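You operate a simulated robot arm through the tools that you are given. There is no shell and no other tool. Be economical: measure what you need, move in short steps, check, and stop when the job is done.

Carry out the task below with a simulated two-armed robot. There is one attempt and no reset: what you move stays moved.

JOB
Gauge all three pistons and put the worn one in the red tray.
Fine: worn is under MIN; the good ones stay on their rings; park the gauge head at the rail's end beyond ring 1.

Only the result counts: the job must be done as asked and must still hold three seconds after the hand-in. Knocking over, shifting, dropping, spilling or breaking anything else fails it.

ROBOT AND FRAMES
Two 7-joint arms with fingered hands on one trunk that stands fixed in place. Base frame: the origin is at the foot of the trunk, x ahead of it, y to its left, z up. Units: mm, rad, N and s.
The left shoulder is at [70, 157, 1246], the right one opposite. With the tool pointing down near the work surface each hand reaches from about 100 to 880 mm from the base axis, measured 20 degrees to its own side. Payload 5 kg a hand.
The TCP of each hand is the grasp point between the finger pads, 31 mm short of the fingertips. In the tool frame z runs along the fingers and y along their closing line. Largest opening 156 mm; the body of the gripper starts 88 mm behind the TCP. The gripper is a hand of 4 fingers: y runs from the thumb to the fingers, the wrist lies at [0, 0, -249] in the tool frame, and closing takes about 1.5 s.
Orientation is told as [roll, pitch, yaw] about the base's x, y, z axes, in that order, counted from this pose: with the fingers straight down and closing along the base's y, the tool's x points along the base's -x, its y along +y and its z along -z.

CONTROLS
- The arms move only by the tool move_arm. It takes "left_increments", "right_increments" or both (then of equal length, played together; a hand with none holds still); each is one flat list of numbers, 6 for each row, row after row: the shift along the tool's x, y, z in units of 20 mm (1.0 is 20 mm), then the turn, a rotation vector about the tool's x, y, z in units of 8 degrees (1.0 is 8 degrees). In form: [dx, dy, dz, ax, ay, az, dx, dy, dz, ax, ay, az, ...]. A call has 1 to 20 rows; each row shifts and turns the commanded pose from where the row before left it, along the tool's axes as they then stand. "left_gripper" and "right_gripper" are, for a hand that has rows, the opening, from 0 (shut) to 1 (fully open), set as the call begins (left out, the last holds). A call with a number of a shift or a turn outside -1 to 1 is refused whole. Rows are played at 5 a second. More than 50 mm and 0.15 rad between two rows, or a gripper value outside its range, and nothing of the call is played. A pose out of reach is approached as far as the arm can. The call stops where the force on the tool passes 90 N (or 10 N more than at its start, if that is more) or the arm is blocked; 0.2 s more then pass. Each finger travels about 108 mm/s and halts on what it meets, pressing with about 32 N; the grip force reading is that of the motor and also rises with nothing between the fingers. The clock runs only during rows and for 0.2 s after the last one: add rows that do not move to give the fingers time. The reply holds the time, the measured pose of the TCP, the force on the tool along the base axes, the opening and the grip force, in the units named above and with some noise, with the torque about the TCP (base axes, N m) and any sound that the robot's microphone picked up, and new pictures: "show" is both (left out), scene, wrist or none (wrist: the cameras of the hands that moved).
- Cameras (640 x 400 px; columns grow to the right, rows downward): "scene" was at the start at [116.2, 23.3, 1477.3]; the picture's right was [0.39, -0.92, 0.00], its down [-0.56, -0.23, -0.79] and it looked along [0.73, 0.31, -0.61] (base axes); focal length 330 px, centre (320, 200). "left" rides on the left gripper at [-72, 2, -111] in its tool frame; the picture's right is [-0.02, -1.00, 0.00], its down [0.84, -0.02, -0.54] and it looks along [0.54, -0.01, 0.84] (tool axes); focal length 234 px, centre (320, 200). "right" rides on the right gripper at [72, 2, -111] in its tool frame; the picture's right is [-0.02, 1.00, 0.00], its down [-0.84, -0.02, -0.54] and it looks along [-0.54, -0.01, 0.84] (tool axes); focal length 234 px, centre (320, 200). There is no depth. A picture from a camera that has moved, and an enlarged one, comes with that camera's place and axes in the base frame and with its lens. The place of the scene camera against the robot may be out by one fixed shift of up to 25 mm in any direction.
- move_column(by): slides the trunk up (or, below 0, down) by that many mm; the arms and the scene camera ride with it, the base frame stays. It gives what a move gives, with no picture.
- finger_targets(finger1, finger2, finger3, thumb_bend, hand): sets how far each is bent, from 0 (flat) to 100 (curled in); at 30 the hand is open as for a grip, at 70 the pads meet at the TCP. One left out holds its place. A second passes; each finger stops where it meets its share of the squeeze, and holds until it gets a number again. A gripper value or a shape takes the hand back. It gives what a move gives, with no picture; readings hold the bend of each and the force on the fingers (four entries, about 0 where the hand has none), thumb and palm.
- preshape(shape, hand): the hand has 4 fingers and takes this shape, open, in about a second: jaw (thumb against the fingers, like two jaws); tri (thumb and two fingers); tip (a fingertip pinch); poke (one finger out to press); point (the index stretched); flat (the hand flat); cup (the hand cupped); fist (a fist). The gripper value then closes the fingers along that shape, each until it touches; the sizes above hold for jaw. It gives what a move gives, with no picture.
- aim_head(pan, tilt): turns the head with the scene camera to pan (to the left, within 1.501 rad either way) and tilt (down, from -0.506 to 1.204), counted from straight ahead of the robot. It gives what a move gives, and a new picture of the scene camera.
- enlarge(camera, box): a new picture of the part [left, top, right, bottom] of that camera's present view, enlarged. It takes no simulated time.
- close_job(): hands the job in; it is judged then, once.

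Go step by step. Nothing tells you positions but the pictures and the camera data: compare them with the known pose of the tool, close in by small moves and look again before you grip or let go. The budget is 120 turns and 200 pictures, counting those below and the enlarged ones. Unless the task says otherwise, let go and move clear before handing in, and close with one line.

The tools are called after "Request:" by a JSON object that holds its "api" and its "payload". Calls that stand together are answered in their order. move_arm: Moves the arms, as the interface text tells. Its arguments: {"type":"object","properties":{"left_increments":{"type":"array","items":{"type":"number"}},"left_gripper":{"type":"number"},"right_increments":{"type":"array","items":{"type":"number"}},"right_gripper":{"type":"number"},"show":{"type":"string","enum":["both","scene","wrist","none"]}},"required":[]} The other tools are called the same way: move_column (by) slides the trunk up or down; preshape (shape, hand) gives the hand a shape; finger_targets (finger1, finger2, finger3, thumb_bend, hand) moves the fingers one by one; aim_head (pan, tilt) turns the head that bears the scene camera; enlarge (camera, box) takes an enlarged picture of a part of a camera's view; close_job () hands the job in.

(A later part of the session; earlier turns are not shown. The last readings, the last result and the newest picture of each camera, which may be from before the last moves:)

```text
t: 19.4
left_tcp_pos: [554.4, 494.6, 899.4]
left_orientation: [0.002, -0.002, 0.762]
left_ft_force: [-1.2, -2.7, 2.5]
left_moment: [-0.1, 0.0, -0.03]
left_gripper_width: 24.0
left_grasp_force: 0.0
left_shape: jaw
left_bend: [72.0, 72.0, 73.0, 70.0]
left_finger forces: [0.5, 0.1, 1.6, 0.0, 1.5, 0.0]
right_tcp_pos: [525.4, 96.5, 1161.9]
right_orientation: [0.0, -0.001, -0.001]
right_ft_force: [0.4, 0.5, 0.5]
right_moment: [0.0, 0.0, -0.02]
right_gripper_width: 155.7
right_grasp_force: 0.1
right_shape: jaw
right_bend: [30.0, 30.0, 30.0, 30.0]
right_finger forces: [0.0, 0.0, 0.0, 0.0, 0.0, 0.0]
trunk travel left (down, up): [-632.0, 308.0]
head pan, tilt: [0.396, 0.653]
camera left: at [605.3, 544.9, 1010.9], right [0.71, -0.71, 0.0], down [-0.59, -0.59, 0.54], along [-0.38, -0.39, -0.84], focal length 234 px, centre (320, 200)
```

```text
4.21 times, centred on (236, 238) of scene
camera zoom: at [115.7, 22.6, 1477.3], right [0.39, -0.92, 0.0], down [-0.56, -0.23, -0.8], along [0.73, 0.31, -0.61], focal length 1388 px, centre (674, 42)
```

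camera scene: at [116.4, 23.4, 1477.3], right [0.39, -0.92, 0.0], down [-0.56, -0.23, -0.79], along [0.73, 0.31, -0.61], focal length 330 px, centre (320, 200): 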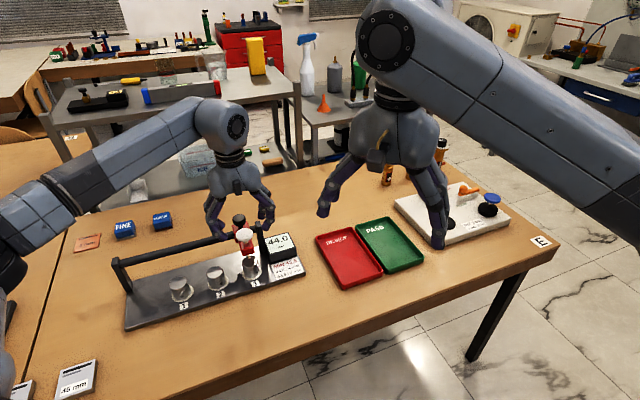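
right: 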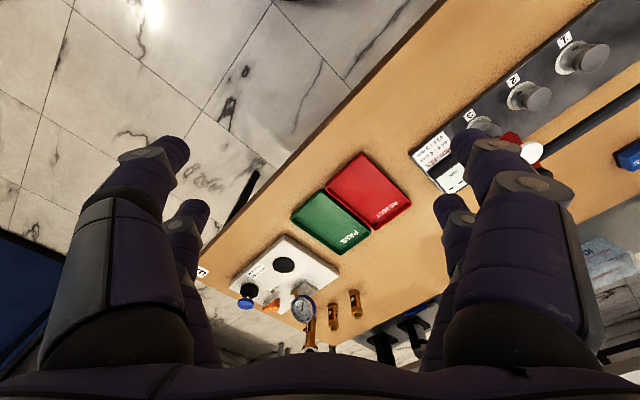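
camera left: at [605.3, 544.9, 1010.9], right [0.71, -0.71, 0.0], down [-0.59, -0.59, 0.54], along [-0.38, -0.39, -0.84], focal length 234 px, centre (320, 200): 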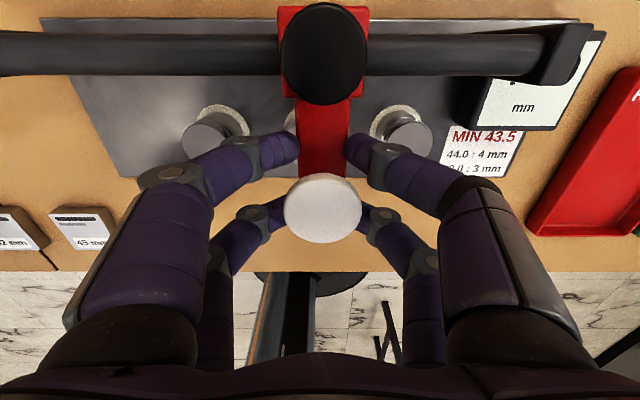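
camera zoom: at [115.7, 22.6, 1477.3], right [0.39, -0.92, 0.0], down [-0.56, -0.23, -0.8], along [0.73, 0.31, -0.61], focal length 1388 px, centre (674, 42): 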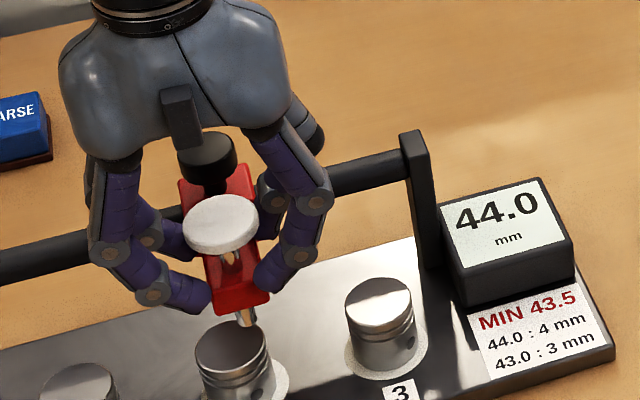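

The plunger is about 12 mm short of piston 2's centre. I'll nudge it the rest.

Request:
{"api": "move_arm", "payload": {"left_increments": [0, 0.2, 0, 0, 0, 0, 0, 0.2, 0, 0, 0, 0, 0, 0.15, 0, 0, 0, 0], "show": "wrist"}}

Request:
{"api": "enlarge", "payload": {"camera": "scene", "box": [160, 190, 312, 285]}}

```text
t: 20.2
left_tcp_pos: [546.7, 502.5, 900.0]
left_orientation: [0.0, 0.0, 0.764]
left_ft_force: [-1.2, -1.9, 1.6]
left_moment: [-0.01, 0.01, -0.03]
left_gripper_width: 24.1
left_grasp_force: 0.1
left_shape: jaw
left_bend: [72.0, 72.0, 73.0, 70.0]
left_finger forces: [0.9, 0.1, 0.7, 0.0, 0.9, 0.0]
right_tcp_pos: [525.6, 96.6, 1162.9]
right_orientation: [0.0, -0.003, -0.001]
right_ft_force: [0.8, -0.1, 0.0]
right_moment: [0.01, 0.02, -0.01]
right_gripper_width: 155.8
right_grasp_force: 0.0
right_shape: jaw
right_bend: [30.0, 30.0, 30.0, 30.0]
right_finger forces: [0.1, 0.1, 0.1, 0.0, 0.0, 0.0]
trunk travel left (down, up): [-632.0, 308.0]
head pan, tilt: [0.396, 0.653]
camera left: at [597.7, 553.3, 1010.9], right [0.71, -0.71, 0.0], down [-0.59, -0.59, 0.54], along [-0.38, -0.39, -0.84], focal length 234 px, centre (320, 200)
```

left: 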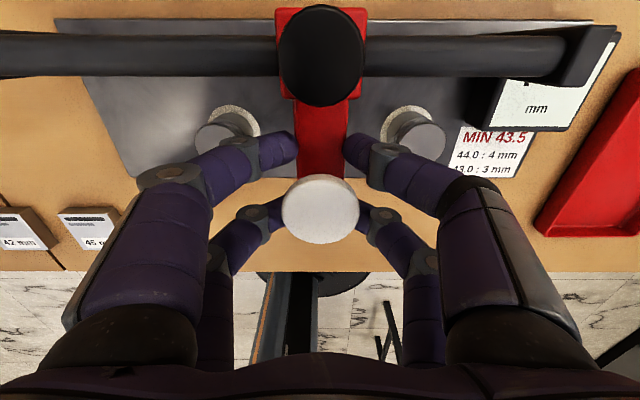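

```text
4.21 times, centred on (236, 238) of scene
camera zoom: at [116.0, 22.7, 1477.3], right [0.39, -0.92, 0.0], down [-0.56, -0.23, -0.79], along [0.73, 0.31, -0.61], focal length 1388 px, centre (674, 42)
```

zoom: 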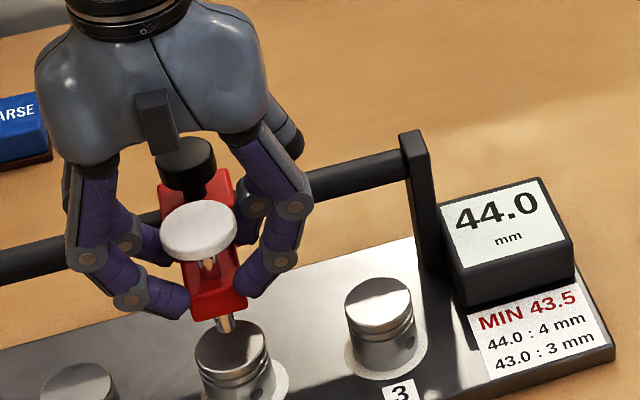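

The plunger is aligned over piston 2. I'll open, rise, close, and move across to press position.

Request:
{"api": "move_arm", "payload": {"left_increments": [0, 0, 0, 0, 0, 0, 0, 0, 0, 0, 0, 0, 0, 0, 0, 0, 0, 0, 0, 0, 0, 0, 0, 0, 0, 0, -0.5, 0, 0, 0, 0, 0, -1, 0, 0, 0, 0, 0, -1, 0, 0, 0, 0, 0, -1, 0, 0, 0, 0, 0, -0.6, 0, 0, 0], "left_gripper": 0.52, "show": "none"}}

Request:
{"api": "move_arm", "payload": {"left_increments": [0.5, 0, 0, 0, 0, 0, 0.5, 0, 0, 0, 0, 0, 0, 0, 0, 0, 0, 0, 0, 0, 0, 0, 0, 0, 0, 0, 0, 0, 0, 0], "left_gripper": 0, "show": "both"}}

```text
t: 22.2
left_tcp_pos: [547.1, 502.1, 982.5]
left_orientation: [0.0, 0.001, 0.763]
left_ft_force: [-0.3, -0.2, 0.1]
left_moment: [-0.01, 0.01, -0.01]
left_gripper_width: 80.4
left_grasp_force: 0.1
left_shape: jaw
left_bend: [73.0, 73.0, 73.0, 70.0]
left_finger forces: [0.0, 0.0, 0.0, 0.0, 0.1, 0.0]
right_tcp_pos: [526.1, 96.6, 1160.5]
right_orientation: [0.0, -0.002, -0.001]
right_ft_force: [0.2, -0.2, 0.4]
right_moment: [0.0, -0.03, -0.02]
right_gripper_width: 155.9
right_grasp_force: 0.1
right_shape: jaw
right_bend: [30.0, 30.0, 30.0, 30.0]
right_finger forces: [0.1, 0.0, 0.0, 0.1, 0.1, 0.1]
trunk travel left (down, up): [-632.0, 308.0]
head pan, tilt: [0.396, 0.653]
```

```text
t: 23.4
left_tcp_pos: [533.0, 488.2, 982.0]
left_orientation: [-0.001, 0.0, 0.762]
left_ft_force: [-0.6, -0.1, -0.4]
left_moment: [-0.01, 0.04, -0.02]
left_gripper_width: 0.0
left_grasp_force: 32.6
left_shape: jaw
left_bend: [70.0, 70.0, 70.0, 70.0]
left_finger forces: [0.1, 0.0, 0.0, 0.0, 0.0, 0.0]
right_tcp_pos: [526.7, 96.4, 1160.4]
right_orientation: [0.0, -0.002, -0.001]
right_ft_force: [-0.6, 0.3, -0.3]
right_moment: [-0.03, 0.04, -0.04]
right_gripper_width: 155.9
right_grasp_force: 0.0
right_shape: jaw
right_bend: [30.0, 30.0, 30.0, 30.0]
right_finger forces: [0.0, 0.0, 0.0, 0.0, 0.0, 0.0]
trunk travel left (down, up): [-632.0, 308.0]
head pan, tilt: [0.396, 0.653]
camera scene: at [116.2, 23.2, 1477.3], right [0.39, -0.92, 0.0], down [-0.56, -0.23, -0.79], along [0.73, 0.31, -0.61], focal length 330 px, centre (320, 200)
camera left: at [583.4, 539.6, 1092.6], right [0.71, -0.71, 0.0], down [-0.59, -0.59, 0.54], along [-0.38, -0.39, -0.84], focal length 234 px, centre (320, 200)
```

scene: 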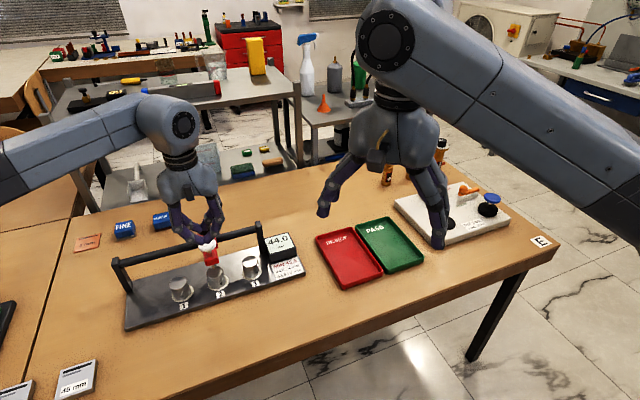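
left: 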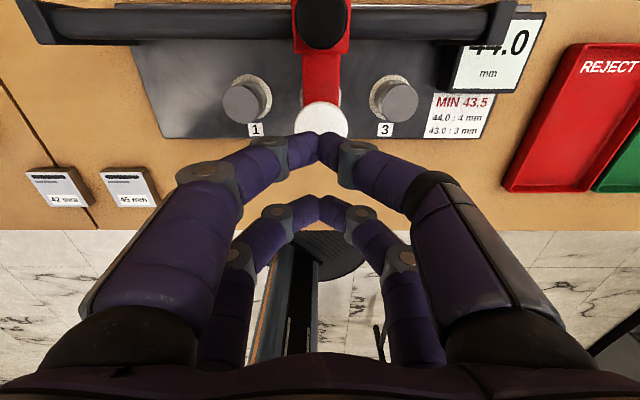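

The view matches the first press, so I'll press down.

Request:
{"api": "move_arm", "payload": {"left_increments": [0, 0, 0.8, 0, 0, 0, 0, 0, 0.8, 0, 0, 0, 0, 0, 0.5, 0, 0, 0, 0, 0, 0.2, 0, 0, 0, 0, 0, 0.1, 0, 0, 0, 0, 0, 0.1, 0, 0, 0, 0, 0, 0.1, 0, 0, 0, 0, 0, 0.1, 0, 0, 0, 0, 0, 0.1, 0, 0, 0], "show": "none"}}

Request:
{"api": "enlarge", "payload": {"camera": "scene", "box": [160, 190, 312, 285]}}

```text
t: 25.4
left_tcp_pos: [532.9, 489.6, 928.4]
left_orientation: [-0.001, -0.002, 0.763]
left_ft_force: [1.0, 2.6, 15.8]
left_moment: [0.33, -0.26, 0.01]
left_gripper_width: 0.0
left_grasp_force: 32.0
left_shape: jaw
left_bend: [70.0, 70.0, 70.0, 70.0]
left_finger forces: [0.1, 0.0, 0.1, 0.0, 0.0, 0.0]
right_tcp_pos: [525.4, 95.6, 1163.8]
right_orientation: [0.001, -0.006, 0.0]
right_ft_force: [0.4, 0.5, 0.7]
right_moment: [-0.04, 0.0, -0.02]
right_gripper_width: 155.8
right_grasp_force: 0.0
right_shape: jaw
right_bend: [30.0, 30.0, 30.0, 30.0]
right_finger forces: [0.0, 0.1, 0.0, 0.0, 0.1, 0.0]
trunk travel left (down, up): [-632.0, 308.0]
head pan, tilt: [0.396, 0.653]
```

```text
4.21 times, centred on (236, 238) of scene
camera zoom: at [114.7, 22.0, 1477.7], right [0.39, -0.92, 0.0], down [-0.56, -0.23, -0.8], along [0.73, 0.31, -0.61], focal length 1388 px, centre (674, 42)
```

zoom: 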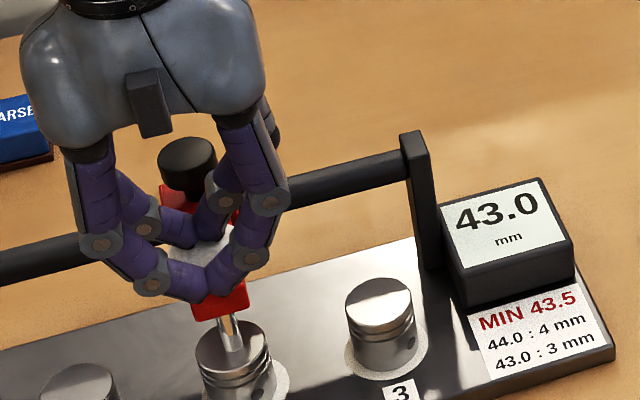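

Piston 2 reads 43.0, so it is worn. Piston 1 still has to be gauged, so I'll lift, re-straddle the button and drag on.

Request:
{"api": "move_arm", "payload": {"left_increments": [0, 0, -0.3, 0, 0, 0, 0, 0, -0.7, 0, 0, 0, 0, 0, -1, 0, 0, 0, 0, 0, -0.7, 0, 0, 0, -0.4, 0, 0, 0, 0, 0, -0.5, 0, 0, 0, 0, 0], "show": "none"}}

Request:
{"api": "move_arm", "payload": {"left_increments": [0, 0, 0, 0, 0, 0, 0, 0, 0, 0, 0, 0, 0, 0, 0, 0, 0, 0, 0, 0, 0, 0, 0, 0, 0, 0, 0, 0, 0, 0], "left_gripper": 0.52, "show": "wrist"}}

```text
t: 26.8
left_tcp_pos: [546.7, 500.9, 978.7]
left_orientation: [0.002, 0.0, 0.763]
left_ft_force: [0.2, 0.3, 0.8]
left_moment: [0.01, 0.03, 0.01]
left_gripper_width: 0.1
left_grasp_force: 32.4
left_shape: jaw
left_bend: [70.0, 70.0, 70.0, 70.0]
left_finger forces: [0.0, 0.1, 0.0, 0.0, 0.1, 0.0]
right_tcp_pos: [526.7, 97.2, 1161.4]
right_orientation: [0.0, -0.002, 0.0]
right_ft_force: [0.7, -0.2, -0.7]
right_moment: [0.0, -0.02, -0.01]
right_gripper_width: 155.8
right_grasp_force: 0.1
right_shape: jaw
right_bend: [30.0, 30.0, 30.0, 30.0]
right_finger forces: [0.0, 0.0, 0.1, 0.0, 0.1, 0.1]
trunk travel left (down, up): [-632.0, 308.0]
head pan, tilt: [0.396, 0.653]
```

```text
t: 28.0
left_tcp_pos: [545.9, 501.7, 979.0]
left_orientation: [0.001, -0.001, 0.764]
left_ft_force: [-0.2, 0.5, 0.1]
left_moment: [0.03, 0.01, 0.01]
left_gripper_width: 80.5
left_grasp_force: 0.0
left_shape: jaw
left_bend: [73.0, 73.0, 73.0, 70.0]
left_finger forces: [0.0, 0.0, 0.0, 0.1, 0.0, 0.0]
right_tcp_pos: [525.8, 95.9, 1163.1]
right_orientation: [0.001, -0.002, 0.0]
right_ft_force: [-0.2, 0.3, 0.9]
right_moment: [-0.02, 0.06, -0.02]
right_gripper_width: 155.8
right_grasp_force: 0.0
right_shape: jaw
right_bend: [30.0, 30.0, 30.0, 30.0]
right_finger forces: [0.0, 0.0, 0.0, 0.0, 0.1, 0.0]
trunk travel left (down, up): [-632.0, 308.0]
head pan, tilt: [0.396, 0.653]
camera left: at [597.0, 552.1, 1090.8], right [0.71, -0.71, 0.0], down [-0.59, -0.59, 0.54], along [-0.38, -0.39, -0.84], focal length 234 px, centre (320, 200)
```

left: 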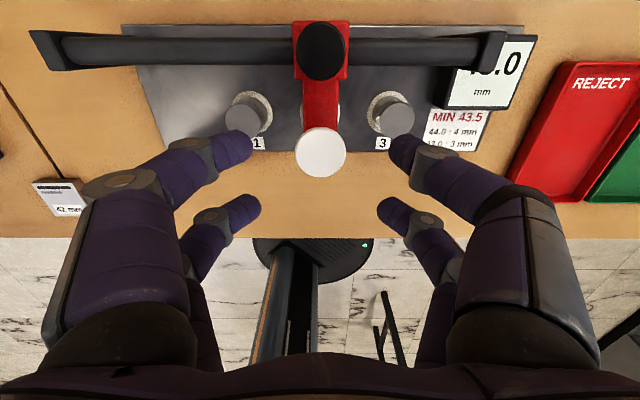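

I'll lower, close lightly, and drag about 80 mm toward ring 1.

Request:
{"api": "move_arm", "payload": {"left_increments": [0, 0, 0.8, 0, 0, 0, 0, 0, 0.8, 0, 0, 0, 0, 0, 0.8, 0, 0, 0, 0, 0, 0.8, 0, 0, 0, 0, 0, 0.8, 0, 0, 0], "show": "wrist"}}

Request:
{"api": "move_arm", "payload": {"left_increments": [0, 0, 0, 0, 0, 0, 0, 0, 0, 0, 0, 0, 0, 0, 0, 0, 0, 0, 0, 0, 0, 0, 0, 0, 0, 0, 0, 0, 0, 0, 0, 0.2, 0, 0, 0, 0, 0, 0.2, 0, 0, 0, 0, 0, 0.35, 0, 0, 0, 0, 0, 0.35, 0, 0, 0, 0, 0, 0.35, 0, 0, 0, 0, 0, 0.35, 0, 0, 0, 0, 0, 0.35, 0, 0, 0, 0, 0, 0.35, 0, 0, 0, 0, 0, 0.35, 0, 0, 0, 0, 0, 0.35, 0, 0, 0, 0, 0, 0.35, 0, 0, 0, 0, 0, 0.3, 0, 0, 0, 0, 0, 0.15, 0, 0, 0, 0], "left_gripper": 0.15, "show": "wrist"}}

Request:
{"api": "enlarge", "payload": {"camera": "scene", "box": [120, 200, 312, 320]}}

```text
t: 29.2
left_tcp_pos: [546.5, 501.8, 899.8]
left_orientation: [-0.001, -0.001, 0.762]
left_ft_force: [0.0, 0.2, 0.5]
left_moment: [-0.02, 0.01, -0.03]
left_gripper_width: 80.5
left_grasp_force: 0.1
left_shape: jaw
left_bend: [73.0, 73.0, 73.0, 70.0]
left_finger forces: [0.0, 0.0, 0.0, 0.0, 0.0, 0.0]
right_tcp_pos: [525.2, 97.6, 1162.3]
right_orientation: [0.001, -0.001, 0.0]
right_ft_force: [-0.3, -0.2, -0.7]
right_moment: [0.02, 0.0, 0.01]
right_gripper_width: 156.0
right_grasp_force: 0.0
right_shape: jaw
right_bend: [30.0, 30.0, 30.0, 30.0]
right_finger forces: [0.1, 0.0, 0.1, 0.0, 0.0, 0.0]
trunk travel left (down, up): [-632.0, 308.0]
head pan, tilt: [0.396, 0.653]
camera left: at [597.2, 552.4, 1010.3], right [0.71, -0.71, 0.0], down [-0.59, -0.59, 0.54], along [-0.38, -0.39, -0.84], focal length 234 px, centre (320, 200)
```

left: 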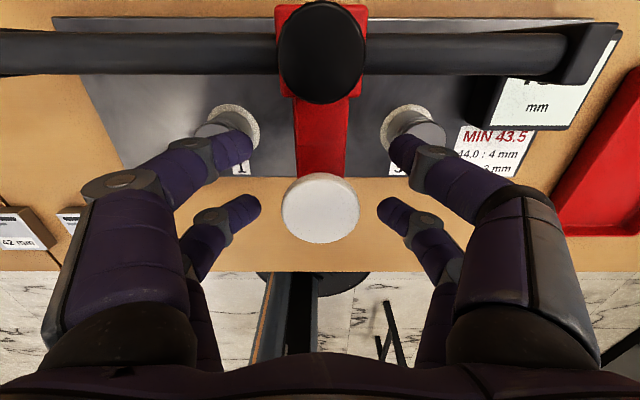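

```text
t: 33.0
left_tcp_pos: [490.1, 558.0, 899.4]
left_orientation: [0.0, 0.0, 0.763]
left_ft_force: [-0.5, -1.6, 0.8]
left_moment: [-0.04, 0.02, -0.07]
left_gripper_width: 24.0
left_grasp_force: 0.0
left_shape: jaw
left_bend: [72.0, 73.0, 72.0, 70.0]
left_finger forces: [0.7, 0.0, 0.6, 0.0, 1.2, 0.1]
right_tcp_pos: [525.0, 96.8, 1162.0]
right_orientation: [0.001, 0.0, 0.0]
right_ft_force: [0.6, -0.1, 0.1]
right_moment: [0.0, 0.0, 0.02]
right_gripper_width: 156.0
right_grasp_force: 0.1
right_shape: jaw
right_bend: [30.0, 30.0, 30.0, 30.0]
right_finger forces: [0.1, 0.0, 0.0, 0.0, 0.1, 0.1]
trunk travel left (down, up): [-632.0, 308.0]
head pan, tilt: [0.396, 0.653]
camera left: at [540.9, 609.6, 1010.8], right [0.71, -0.71, 0.0], down [-0.59, -0.59, 0.54], along [-0.38, -0.39, -0.84], focal length 234 px, centre (320, 200)
```

left: 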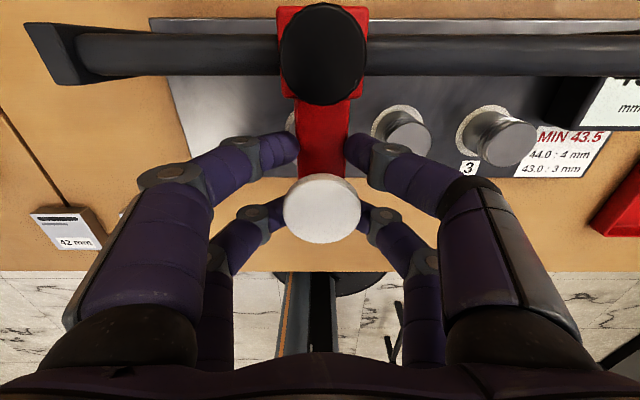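

```text
3.33 times, centred on (216, 260) of scene
camera zoom: at [116.0, 22.9, 1477.3], right [0.39, -0.92, 0.0], down [-0.56, -0.23, -0.79], along [0.73, 0.31, -0.61], focal length 1099 px, centre (667, 0)
```

zoom: 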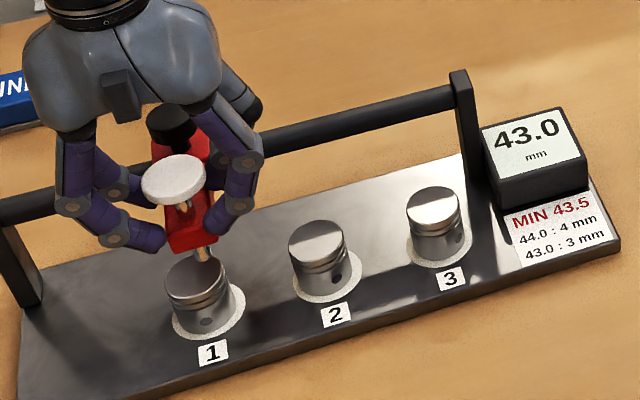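

About 6 mm remain to piston 1's centre.

Request:
{"api": "move_arm", "payload": {"left_increments": [0, 0.15, 0, 0, 0, 0, 0, 0.15, 0, 0, 0, 0], "show": "none"}}

Request:
{"api": "enlarge", "payload": {"camera": "scene", "box": [120, 200, 312, 320]}}

Request:
{"api": "enlarge", "payload": {"camera": "left", "box": [0, 0, 640, 400]}}

```text
t: 33.6
left_tcp_pos: [484.4, 564.4, 898.8]
left_orientation: [-0.001, -0.003, 0.764]
left_ft_force: [-1.5, 0.4, 2.3]
left_moment: [0.02, 0.07, 0.0]
left_gripper_width: 23.9
left_grasp_force: 0.0
left_shape: jaw
left_bend: [72.0, 72.0, 72.0, 70.0]
left_finger forces: [1.5, 0.3, 0.3, 0.1, 0.6, 0.0]
right_tcp_pos: [525.7, 97.5, 1161.9]
right_orientation: [0.001, -0.002, 0.001]
right_ft_force: [0.2, 0.2, -0.5]
right_moment: [0.01, -0.01, 0.0]
right_gripper_width: 156.0
right_grasp_force: 0.2
right_shape: jaw
right_bend: [30.0, 30.0, 30.0, 30.0]
right_finger forces: [0.0, 0.1, 0.0, 0.0, 0.1, 0.0]
trunk travel left (down, up): [-632.0, 308.0]
head pan, tilt: [0.396, 0.653]
```

```text
3.33 times, centred on (216, 260) of scene
camera zoom: at [115.7, 23.2, 1477.3], right [0.39, -0.92, 0.0], down [-0.56, -0.23, -0.79], along [0.73, 0.31, -0.61], focal length 1099 px, centre (667, 0)
```

zoom: 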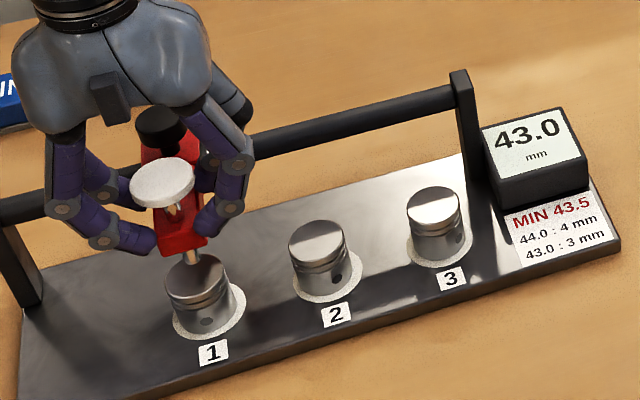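

```text
1.00 times, centred on (320, 200) of left (not enlarged: the box is as wide or as high as the picture)
camera zoom: at [536.4, 614.3, 1010.9], right [0.71, -0.71, 0.0], down [-0.59, -0.59, 0.54], along [-0.38, -0.39, -0.84], focal length 234 px, centre (320, 200)
```

zoom: 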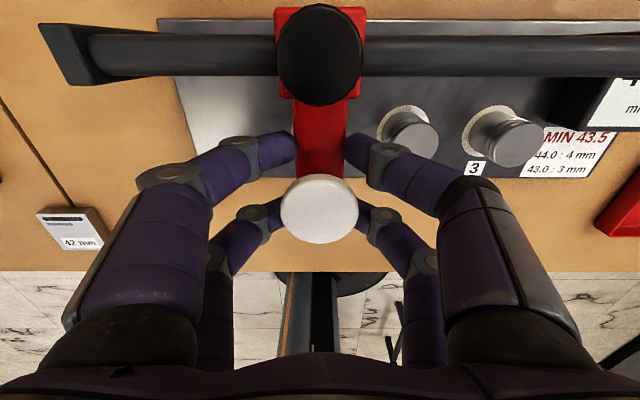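

The head is now over piston 1. I'll open, rise, shift and close for the press.

Request:
{"api": "move_arm", "payload": {"left_increments": [0, 0, 0, 0, 0, 0, 0, 0, 0, 0, 0, 0, 0, 0, 0, 0, 0, 0, 0, 0, 0, 0, 0, 0, 0, 0, -0.5, 0, 0, 0, 0, 0, -1, 0, 0, 0, 0, 0, -1, 0, 0, 0, 0, 0, -1, 0, 0, 0, 0, 0, -0.6, 0, 0, 0], "left_gripper": 0.52, "show": "none"}}

Request:
{"api": "move_arm", "payload": {"left_increments": [0.5, 0, 0, 0, 0, 0, 0.5, 0, 0, 0, 0, 0, 0, 0, 0, 0, 0, 0, 0, 0, 0, 0, 0, 0, 0, 0, 0, 0, 0, 0], "left_gripper": 0, "show": "wrist"}}

```text
t: 35.6
left_tcp_pos: [485.9, 563.2, 982.1]
left_orientation: [0.001, 0.001, 0.763]
left_ft_force: [0.4, 0.6, -0.2]
left_moment: [0.03, -0.01, -0.01]
left_gripper_width: 80.3
left_grasp_force: 0.1
left_shape: jaw
left_bend: [73.0, 73.0, 73.0, 70.0]
left_finger forces: [0.0, 0.0, 0.0, 0.0, 0.0, 0.0]
right_tcp_pos: [526.7, 96.7, 1161.3]
right_orientation: [-0.001, -0.003, 0.002]
right_ft_force: [-0.1, 0.8, 0.6]
right_moment: [0.01, 0.01, 0.0]
right_gripper_width: 155.9
right_grasp_force: 0.0
right_shape: jaw
right_bend: [30.0, 30.0, 30.0, 30.0]
right_finger forces: [0.0, 0.0, 0.1, 0.0, 0.0, 0.0]
trunk travel left (down, up): [-632.0, 308.0]
head pan, tilt: [0.396, 0.653]
```

```text
t: 36.8
left_tcp_pos: [471.2, 549.8, 982.3]
left_orientation: [0.0, 0.002, 0.762]
left_ft_force: [0.3, 0.4, 0.2]
left_moment: [-0.01, 0.0, 0.03]
left_gripper_width: 0.1
left_grasp_force: 31.9
left_shape: jaw
left_bend: [70.0, 70.0, 70.0, 70.0]
left_finger forces: [0.0, 0.1, 0.0, 0.1, 0.0, 0.0]
right_tcp_pos: [525.4, 96.7, 1161.2]
right_orientation: [0.0, -0.002, -0.001]
right_ft_force: [-0.1, -0.7, 0.7]
right_moment: [-0.01, -0.04, -0.01]
right_gripper_width: 156.0
right_grasp_force: 0.1
right_shape: jaw
right_bend: [30.0, 30.0, 30.0, 30.0]
right_finger forces: [0.1, 0.0, 0.0, 0.1, 0.0, 0.0]
trunk travel left (down, up): [-632.0, 308.0]
head pan, tilt: [0.396, 0.653]
camera left: at [522.4, 600.8, 1092.7], right [0.71, -0.71, 0.0], down [-0.59, -0.59, 0.54], along [-0.38, -0.39, -0.84], focal length 234 px, centre (320, 200)
```

left: 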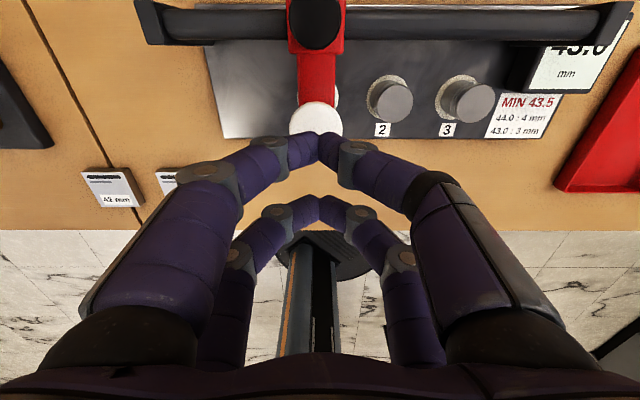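

The head lines up with piston 1. I'll shift 4 mm to centre on the button and press.

Request:
{"api": "move_arm", "payload": {"left_increments": [0, 0.2, 0.8, 0, 0, 0, 0, 0, 0.8, 0, 0, 0, 0, 0, 0.5, 0, 0, 0, 0, 0, 0.2, 0, 0, 0, 0, 0, 0.1, 0, 0, 0, 0, 0, 0.1, 0, 0, 0, 0, 0, 0.1, 0, 0, 0, 0, 0, 0.1, 0, 0, 0, 0, 0, 0.1, 0, 0, 0], "show": "none"}}

Request:
{"api": "enlarge", "payload": {"camera": "scene", "box": [120, 200, 312, 320]}}

```text
t: 38.8
left_tcp_pos: [469.3, 553.1, 929.2]
left_orientation: [-0.004, -0.006, 0.762]
left_ft_force: [-0.1, 3.7, 22.2]
left_moment: [0.42, -0.3, 0.0]
left_gripper_width: 0.0
left_grasp_force: 32.2
left_shape: jaw
left_bend: [70.0, 70.0, 70.0, 70.0]
left_finger forces: [0.1, 0.0, 0.0, 0.1, 0.0, 0.0]
right_tcp_pos: [524.7, 95.3, 1162.6]
right_orientation: [0.003, -0.003, 0.001]
right_ft_force: [-1.0, 0.3, 0.1]
right_moment: [-0.02, -0.01, 0.02]
right_gripper_width: 155.8
right_grasp_force: 0.0
right_shape: jaw
right_bend: [30.0, 30.0, 30.0, 30.0]
right_finger forces: [0.0, 0.0, 0.0, 0.0, 0.1, 0.0]
trunk travel left (down, up): [-632.0, 308.0]
head pan, tilt: [0.396, 0.653]
```

```text
3.33 times, centred on (216, 260) of scene
camera zoom: at [114.2, 21.4, 1477.8], right [0.39, -0.92, 0.0], down [-0.56, -0.23, -0.8], along [0.73, 0.31, -0.61], focal length 1099 px, centre (667, 0)
```

zoom: 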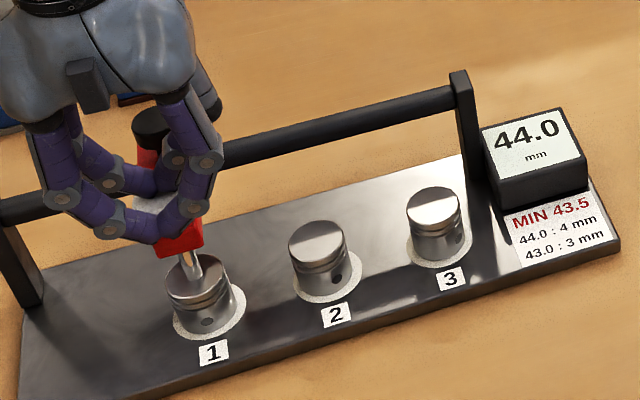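

Piston 1 reads 44.0, so piston 2 is the worn one. I'll lift off, straddle the button again and drag the head to the rail's end.

Request:
{"api": "move_arm", "payload": {"left_increments": [0, 0, -0.3, 0, 0, 0, 0, 0, -0.7, 0, 0, 0, 0, 0, -1, 0, 0, 0, 0, 0, -0.7, 0, 0, 0, -0.4, 0, 0, 0, 0, 0, -0.5, 0, 0, 0, 0, 0], "show": "none"}}

Request:
{"api": "move_arm", "payload": {"left_increments": [0, 0, 0, 0, 0, 0, 0, 0, 0, 0, 0, 0, 0, 0, 0, 0, 0, 0, 0, 0, 0, 0, 0, 0, 0, 0, 0, 0, 0, 0], "left_gripper": 0.52, "show": "wrist"}}

```text
t: 40.2
left_tcp_pos: [482.1, 565.4, 978.7]
left_orientation: [0.0, 0.001, 0.765]
left_ft_force: [0.3, -0.4, -0.7]
left_moment: [0.0, -0.02, -0.01]
left_gripper_width: 0.0
left_grasp_force: 31.7
left_shape: jaw
left_bend: [70.0, 70.0, 70.0, 70.0]
left_finger forces: [0.1, 0.0, 0.0, 0.0, 0.0, 0.0]
right_tcp_pos: [525.9, 97.8, 1161.3]
right_orientation: [-0.001, -0.003, 0.0]
right_ft_force: [-0.3, 0.1, 0.2]
right_moment: [0.03, -0.02, -0.04]
right_gripper_width: 155.9
right_grasp_force: 0.0
right_shape: jaw
right_bend: [30.0, 30.0, 30.0, 30.0]
right_finger forces: [0.0, 0.0, 0.1, 0.0, 0.1, 0.1]
trunk travel left (down, up): [-632.0, 308.0]
head pan, tilt: [0.396, 0.653]
```

```text
t: 41.4
left_tcp_pos: [482.5, 565.8, 979.3]
left_orientation: [0.001, -0.001, 0.763]
left_ft_force: [0.1, 0.2, -0.4]
left_moment: [0.03, -0.02, -0.04]
left_gripper_width: 80.4
left_grasp_force: 0.1
left_shape: jaw
left_bend: [73.0, 73.0, 73.0, 70.0]
left_finger forces: [0.0, 0.1, 0.0, 0.1, 0.0, 0.1]
right_tcp_pos: [526.2, 96.2, 1162.1]
right_orientation: [0.0, 0.0, 0.001]
right_ft_force: [-0.2, 0.2, -0.7]
right_moment: [0.0, -0.01, 0.03]
right_gripper_width: 156.0
right_grasp_force: 0.0
right_shape: jaw
right_bend: [30.0, 30.0, 30.0, 30.0]
right_finger forces: [0.1, 0.0, 0.0, 0.1, 0.0, 0.0]
trunk travel left (down, up): [-632.0, 308.0]
head pan, tilt: [0.396, 0.653]
camera left: at [532.7, 615.9, 1090.6], right [0.71, -0.71, 0.0], down [-0.59, -0.59, 0.54], along [-0.38, -0.39, -0.84], focal length 234 px, centre (320, 200)
```

left: 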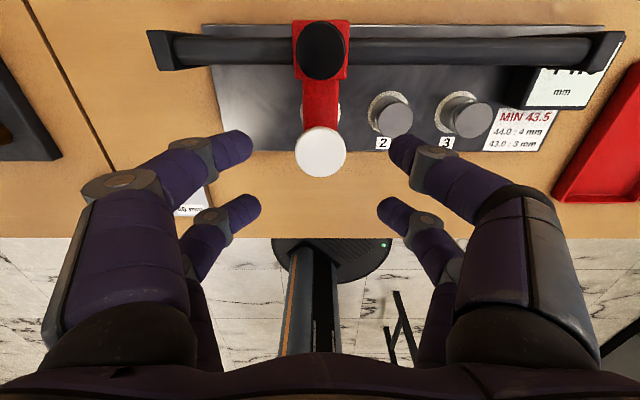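

The post is roughly 80 mm from the head. I'll lower, straddle and drag 60 mm first.

Request:
{"api": "move_arm", "payload": {"left_increments": [0, 0, 0.8, 0, 0, 0, 0, 0, 0.8, 0, 0, 0, 0, 0, 0.8, 0, 0, 0, 0, 0, 0.8, 0, 0, 0, 0, 0, 0.8, 0, 0, 0], "show": "none"}}

Request:
{"api": "move_arm", "payload": {"left_increments": [0, 0, 0, 0, 0, 0, 0, 0, 0, 0, 0, 0, 0, 0, 0, 0, 0, 0, 0, 0, 0, 0, 0, 0, 0, 0, 0, 0, 0, 0, 0, 0.2, 0, 0, 0, 0, 0, 0.2, 0, 0, 0, 0, 0, 0.35, 0, 0, 0, 0, 0, 0.35, 0, 0, 0, 0, 0, 0.35, 0, 0, 0, 0, 0, 0.35, 0, 0, 0, 0, 0, 0.35, 0, 0, 0, 0, 0, 0.35, 0, 0, 0, 0, 0, 0.35, 0, 0, 0, 0, 0, 0.2, 0, 0, 0, 0], "left_gripper": 0.15, "show": "both"}}

```text
t: 42.6
left_tcp_pos: [481.8, 566.4, 899.2]
left_orientation: [0.0, -0.001, 0.764]
left_ft_force: [-0.4, 1.2, -0.7]
left_moment: [-0.03, 0.03, -0.02]
left_gripper_width: 80.7
left_grasp_force: 0.0
left_shape: jaw
left_bend: [73.0, 73.0, 73.0, 70.0]
left_finger forces: [0.0, 0.0, 0.0, 0.0, 0.0, 0.0]
right_tcp_pos: [525.6, 97.0, 1161.5]
right_orientation: [-0.001, -0.001, 0.0]
right_ft_force: [0.6, -0.4, 0.0]
right_moment: [-0.03, 0.03, 0.0]
right_gripper_width: 155.9
right_grasp_force: 0.0
right_shape: jaw
right_bend: [30.0, 30.0, 30.0, 30.0]
right_finger forces: [0.0, 0.0, 0.0, 0.1, 0.1, 0.0]
trunk travel left (down, up): [-632.0, 308.0]
head pan, tilt: [0.396, 0.653]
```

```text
t: 45.8
left_tcp_pos: [440.3, 609.1, 899.8]
left_orientation: [-0.001, -0.001, 0.763]
left_ft_force: [-2.0, -2.2, 1.7]
left_moment: [-0.06, 0.01, -0.01]
left_gripper_width: 24.5
left_grasp_force: 0.0
left_shape: jaw
left_bend: [72.0, 73.0, 73.0, 70.0]
left_finger forces: [0.7, 0.1, 1.4, 0.0, 1.9, 0.0]
right_tcp_pos: [525.8, 96.7, 1161.8]
right_orientation: [0.002, -0.002, 0.001]
right_ft_force: [0.0, 0.2, -0.3]
right_moment: [-0.02, -0.01, 0.02]
right_gripper_width: 156.0
right_grasp_force: 0.1
right_shape: jaw
right_bend: [30.0, 30.0, 30.0, 30.0]
right_finger forces: [0.1, 0.1, 0.1, 0.0, 0.0, 0.0]
trunk travel left (down, up): [-632.0, 308.0]
head pan, tilt: [0.396, 0.653]
camera scene: at [115.7, 22.6, 1477.3], right [0.39, -0.92, 0.0], down [-0.56, -0.23, -0.8], along [0.73, 0.31, -0.61], focal length 330 px, centre (320, 200)
camera left: at [490.6, 659.4, 1010.6], right [0.71, -0.71, 0.0], down [-0.59, -0.59, 0.54], along [-0.38, -0.39, -0.84], focal length 234 px, centre (320, 200)
```

scene: 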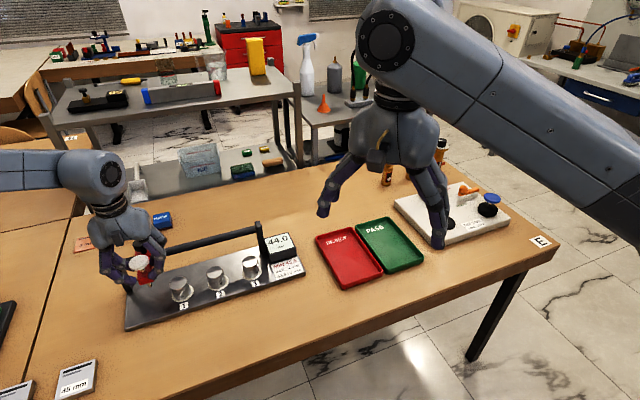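
left: 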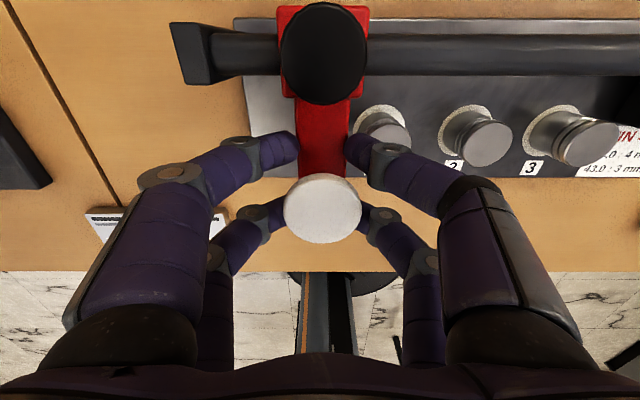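

About 30 mm remain. I'll go slowly until it meets the end.

Request:
{"api": "move_arm", "payload": {"left_increments": [0, 0.25, 0, 0, 0, 0, 0, 0.25, 0, 0, 0, 0, 0, 0.25, 0, 0, 0, 0, 0, 0.25, 0, 0, 0, 0, 0, 0.15, 0, 0, 0, 0], "show": "wrist"}}

```text
t: 47.0
left_tcp_pos: [422.6, 625.5, 899.8]
left_orientation: [0.002, 0.001, 0.764]
left_ft_force: [-1.3, -0.3, 2.7]
left_moment: [-0.04, 0.03, 0.01]
left_gripper_width: 24.1
left_grasp_force: 0.1
left_shape: jaw
left_bend: [72.0, 72.0, 73.0, 70.0]
left_finger forces: [1.2, 0.1, 1.0, 0.0, 1.2, 0.1]
right_tcp_pos: [525.3, 96.3, 1162.7]
right_orientation: [0.0, -0.002, 0.001]
right_ft_force: [1.0, -0.1, 0.0]
right_moment: [0.08, 0.02, 0.0]
right_gripper_width: 156.1
right_grasp_force: 0.1
right_shape: jaw
right_bend: [30.0, 30.0, 30.0, 30.0]
right_finger forces: [0.0, 0.1, 0.0, 0.0, 0.0, 0.0]
trunk travel left (down, up): [-632.0, 308.0]
head pan, tilt: [0.396, 0.653]
camera left: at [474.1, 676.5, 1010.6], right [0.71, -0.71, 0.0], down [-0.59, -0.59, 0.54], along [-0.38, -0.39, -0.84], focal length 234 px, centre (320, 200)
```

left: 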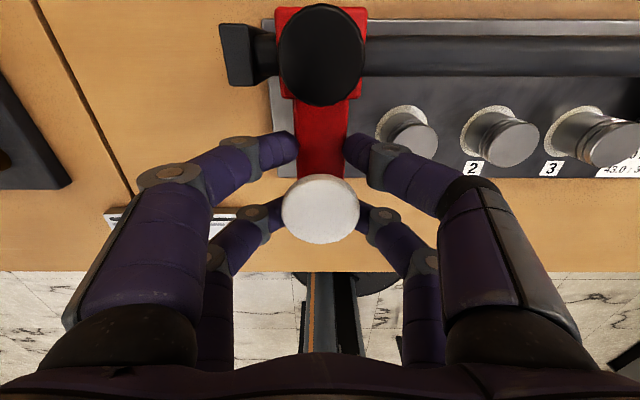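

Request:
{"api": "move_arm", "payload": {"left_increments": [0, 0.1, 0, 0, 0, 0, 0, 0.1, 0, 0, 0, 0, 0, 0.1, 0, 0, 0, 0, 0, 0.1, 0, 0, 0, 0], "show": "wrist"}}

```text
t: 48.0
left_tcp_pos: [419.5, 630.7, 900.6]
left_orientation: [-0.001, -0.004, 0.763]
left_ft_force: [-0.5, -3.3, 2.0]
left_moment: [-0.12, 0.0, -0.03]
left_gripper_width: 24.2
left_grasp_force: 0.0
left_shape: jaw
left_bend: [72.0, 72.0, 72.0, 70.0]
left_finger forces: [0.4, 0.0, 1.6, 0.0, 1.9, 0.1]
right_tcp_pos: [526.3, 96.1, 1162.5]
right_orientation: [0.001, -0.002, -0.001]
right_ft_force: [-0.1, 1.4, -0.5]
right_moment: [0.01, 0.02, -0.03]
right_gripper_width: 155.8
right_grasp_force: 0.1
right_shape: jaw
right_bend: [30.0, 30.0, 30.0, 30.0]
right_finger forces: [0.0, 0.0, 0.1, 0.0, 0.0, 0.1]
trunk travel left (down, up): [-632.0, 308.0]
head pan, tilt: [0.396, 0.653]
camera left: at [469.7, 681.5, 1010.9], right [0.71, -0.71, 0.0], down [-0.59, -0.59, 0.54], along [-0.38, -0.39, -0.84], focal length 234 px, centre (320, 200)
```

left: 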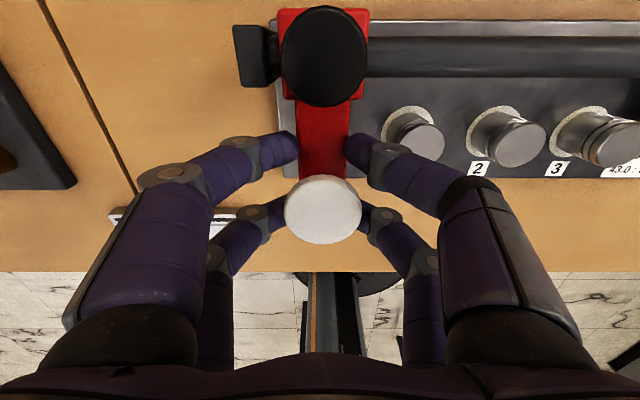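

Request:
{"api": "move_arm", "payload": {"left_increments": [0, 0.1, 0, 0, 0, 0, 0, 0.1, 0, 0, 0, 0, 0, 0.1, 0, 0, 0, 0], "show": "wrist"}}

```text
t: 48.8
left_tcp_pos: [414.6, 636.0, 901.7]
left_orientation: [0.001, -0.002, 0.766]
left_ft_force: [0.9, -3.9, 5.6]
left_moment: [-0.15, -0.22, -0.04]
left_gripper_width: 22.4
left_grasp_force: 14.8
left_shape: jaw
left_bend: [72.0, 71.0, 73.0, 71.0]
left_finger forces: [13.5, 11.3, 16.3, 0.0, 24.3, 0.0]
right_tcp_pos: [525.6, 95.7, 1161.6]
right_orientation: [0.001, -0.001, -0.001]
right_ft_force: [-1.3, 0.0, 0.0]
right_moment: [0.03, -0.02, -0.03]
right_gripper_width: 155.8
right_grasp_force: 0.1
right_shape: jaw
right_bend: [30.0, 30.0, 30.0, 30.0]
right_finger forces: [0.0, 0.0, 0.0, 0.0, 0.0, 0.1]
trunk travel left (down, up): [-632.0, 308.0]
head pan, tilt: [0.396, 0.653]
camera left: at [464.9, 685.9, 1012.0], right [0.71, -0.71, 0.0], down [-0.59, -0.6, 0.54], along [-0.38, -0.38, -0.84], focal length 234 px, centre (320, 200)
```

left: 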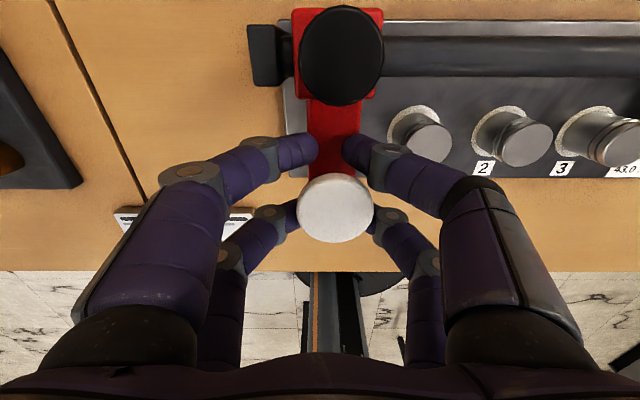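

The head has met its end stop: the finger force rose and the button slipped sideways in the grip. I'll back off slightly, open and rise.

Request:
{"api": "move_arm", "payload": {"left_increments": [0, -0.2, 0, 0, 0, 0, 0, 0, 0, 0, 0, 0, 0, 0, 0, 0, 0, 0, 0, 0, 0, 0, 0, 0, 0, 0, 0, 0, 0, 0, 0, 0, -0.5, 0, 0, 0, 0, 0, -1, 0, 0, 0, 0, 0, -1, 0, 0, 0, 0, 0, -1, 0, 0, 0, 0, 0, -0.8, 0, 0, 0], "left_gripper": 0.52, "show": "both"}}

```text
t: 51.0
left_tcp_pos: [416.5, 631.9, 986.8]
left_orientation: [-0.001, 0.0, 0.764]
left_ft_force: [-0.1, -0.9, -0.1]
left_moment: [0.01, 0.02, 0.01]
left_gripper_width: 80.5
left_grasp_force: 0.1
left_shape: jaw
left_bend: [73.0, 73.0, 73.0, 70.0]
left_finger forces: [0.1, 0.1, 0.1, 0.0, 0.1, 0.0]
right_tcp_pos: [525.5, 95.7, 1162.0]
right_orientation: [0.0, -0.001, -0.001]
right_ft_force: [-0.5, -0.1, 0.2]
right_moment: [-0.02, 0.02, 0.02]
right_gripper_width: 155.7
right_grasp_force: 0.1
right_shape: jaw
right_bend: [30.0, 30.0, 30.0, 30.0]
right_finger forces: [0.0, 0.0, 0.0, 0.0, 0.0, 0.0]
trunk travel left (down, up): [-632.0, 308.0]
head pan, tilt: [0.396, 0.653]
camera scene: at [115.9, 22.8, 1477.3], right [0.39, -0.92, 0.0], down [-0.56, -0.23, -0.79], along [0.73, 0.31, -0.61], focal length 330 px, centre (320, 200)
camera left: at [468.2, 683.2, 1096.8], right [0.71, -0.71, 0.0], down [-0.59, -0.59, 0.54], along [-0.38, -0.39, -0.84], focal length 234 px, centre (320, 200)
```

scene: 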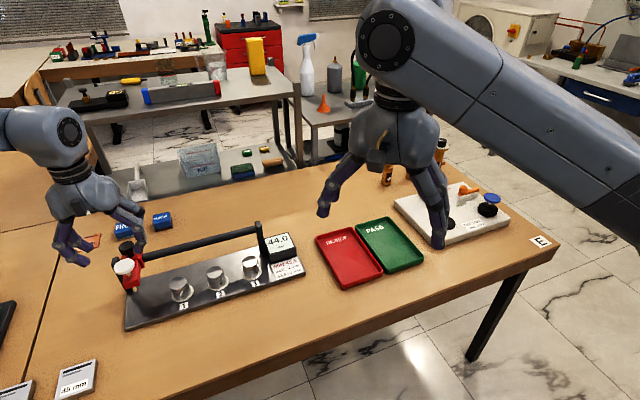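
left: 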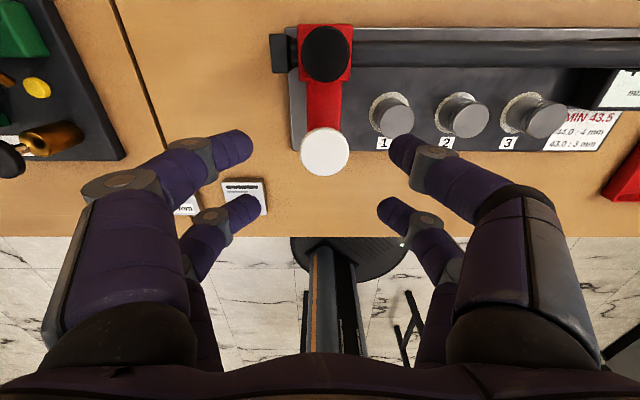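

The head is parked by the post. Next I'll move over piston 2, near (547, 502), with the jaw opening reduced to about 62 mm to stay clear of its neighbours, and look.

Request:
{"api": "move_arm", "payload": {"left_increments": [-0.02, -0.92, 0, 0, 0, 0, -0.02, -0.92, 0, 0, 0, 0, -0.02, -0.92, 0, 0, 0, 0, -0.02, -0.92, 0, 0, 0, 0, -0.02, -0.92, 0, 0, 0, 0, -0.02, -0.92, 0, 0, 0, 0, -0.02, -0.92, 0, 0, 0, 0, -0.02, -0.92, 0, 0, 0, 0, -0.02, -0.92, 0, 0, 0, 0, -0.02, -0.92, 0, 0, 0, 0, 0, 0, 1, 0, 0, 0, 0, 0, 1, 0, 0, 0, 0, 0, 1, 0, 0, 0, 0, 0, 1, 0, 0, 0, 0, 0, 0, 0, 0, 0], "left_gripper": 0.4, "show": "both"}}

Request:
{"api": "enlarge", "payload": {"camera": "scene", "box": [100, 190, 312, 322]}}

```text
t: 54.2
left_tcp_pos: [546.6, 503.2, 906.0]
left_orientation: [0.001, 0.0, 0.762]
left_ft_force: [-0.4, 0.3, 0.9]
left_moment: [0.02, 0.02, 0.03]
left_gripper_width: 62.8
left_grasp_force: 0.0
left_shape: jaw
left_bend: [73.0, 73.0, 73.0, 70.0]
left_finger forces: [0.0, 0.0, 0.0, 0.0, 0.0, 0.0]
right_tcp_pos: [525.0, 98.2, 1162.5]
right_orientation: [-0.002, -0.003, -0.001]
right_ft_force: [0.4, -0.4, 0.7]
right_moment: [0.03, -0.03, -0.01]
right_gripper_width: 155.8
right_grasp_force: 0.1
right_shape: jaw
right_bend: [30.0, 30.0, 30.0, 30.0]
right_finger forces: [0.0, 0.0, 0.1, 0.1, 0.1, 0.0]
trunk travel left (down, up): [-632.0, 308.0]
head pan, tilt: [0.396, 0.653]
camera scene: at [115.9, 22.8, 1477.3], right [0.39, -0.92, 0.0], down [-0.56, -0.23, -0.79], along [0.73, 0.31, -0.61], focal length 330 px, centre (320, 200)
camera left: at [598.3, 553.7, 1016.8], right [0.71, -0.71, 0.0], down [-0.59, -0.59, 0.54], along [-0.38, -0.39, -0.84], focal length 234 px, centre (320, 200)
```

scene: 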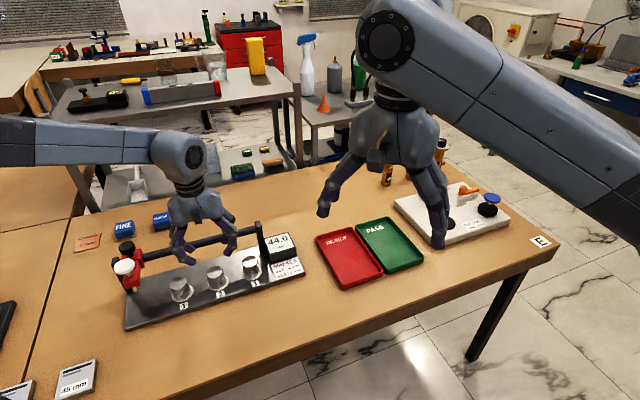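
left: 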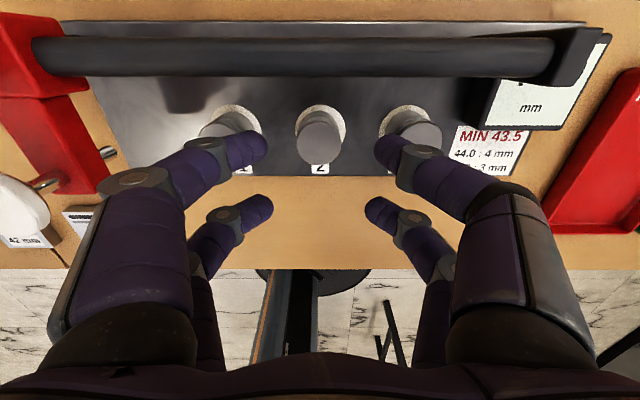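

```text
3.02 times, centred on (206, 256) of scene
camera zoom: at [115.9, 22.8, 1477.3], right [0.39, -0.92, 0.0], down [-0.56, -0.23, -0.79], along [0.73, 0.31, -0.61], focal length 996 px, centre (664, 31)
```

zoom: 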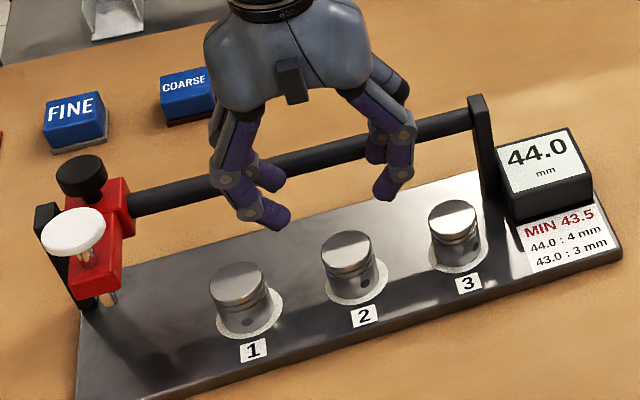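

Piston 2 is centred along the rig and about 7 mm toward the rail in tool x. I'll correct that, lower to just above the pistons and look again.

Request:
{"api": "move_arm", "payload": {"left_increments": [-0.35, 0, 0.7, 0, 0, 0, 0, 0, 0.7, 0, 0, 0, 0, 0, 0.7, 0, 0, 0, 0, 0, 0.5, 0, 0, 0], "show": "wrist"}}

Request:
{"api": "enlarge", "payload": {"camera": "scene", "box": [150, 200, 310, 300]}}

```text
t: 55.2
left_tcp_pos: [551.7, 509.2, 854.3]
left_orientation: [0.0, 0.003, 0.763]
left_ft_force: [0.5, 1.1, 1.1]
left_moment: [0.01, 0.04, -0.02]
left_gripper_width: 63.0
left_grasp_force: 0.1
left_shape: jaw
left_bend: [73.0, 73.0, 73.0, 70.0]
left_finger forces: [0.0, 0.0, 0.0, 0.0, 0.0, 0.0]
right_tcp_pos: [525.1, 96.9, 1161.9]
right_orientation: [-0.001, -0.002, -0.001]
right_ft_force: [-0.6, -0.4, -0.2]
right_moment: [-0.01, 0.02, 0.01]
right_gripper_width: 155.8
right_grasp_force: 0.0
right_shape: jaw
right_bend: [30.0, 30.0, 30.0, 30.0]
right_finger forces: [0.0, 0.0, 0.0, 0.0, 0.0, 0.1]
trunk travel left (down, up): [-632.0, 308.0]
head pan, tilt: [0.396, 0.653]
camera left: at [603.4, 558.8, 963.9], right [0.71, -0.71, 0.0], down [-0.59, -0.59, 0.54], along [-0.38, -0.39, -0.84], focal length 234 px, centre (320, 200)
```

left: 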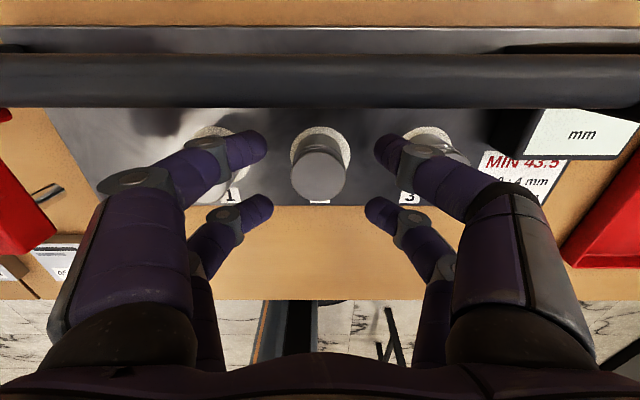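

```text
4.00 times, centred on (230, 250) of scene
camera zoom: at [116.7, 23.4, 1477.2], right [0.39, -0.92, 0.0], down [-0.56, -0.23, -0.79], along [0.73, 0.31, -0.61], focal length 1319 px, centre (680, 0)
```

zoom: 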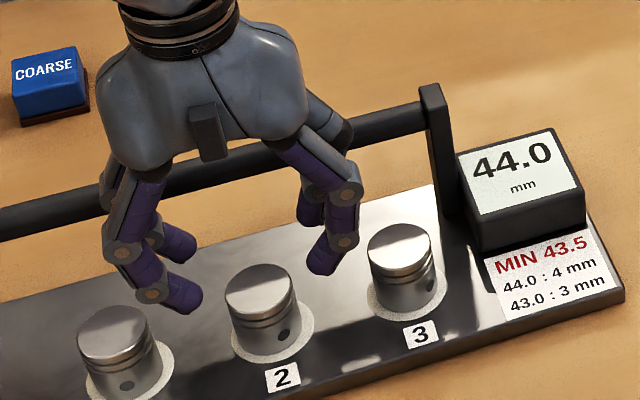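

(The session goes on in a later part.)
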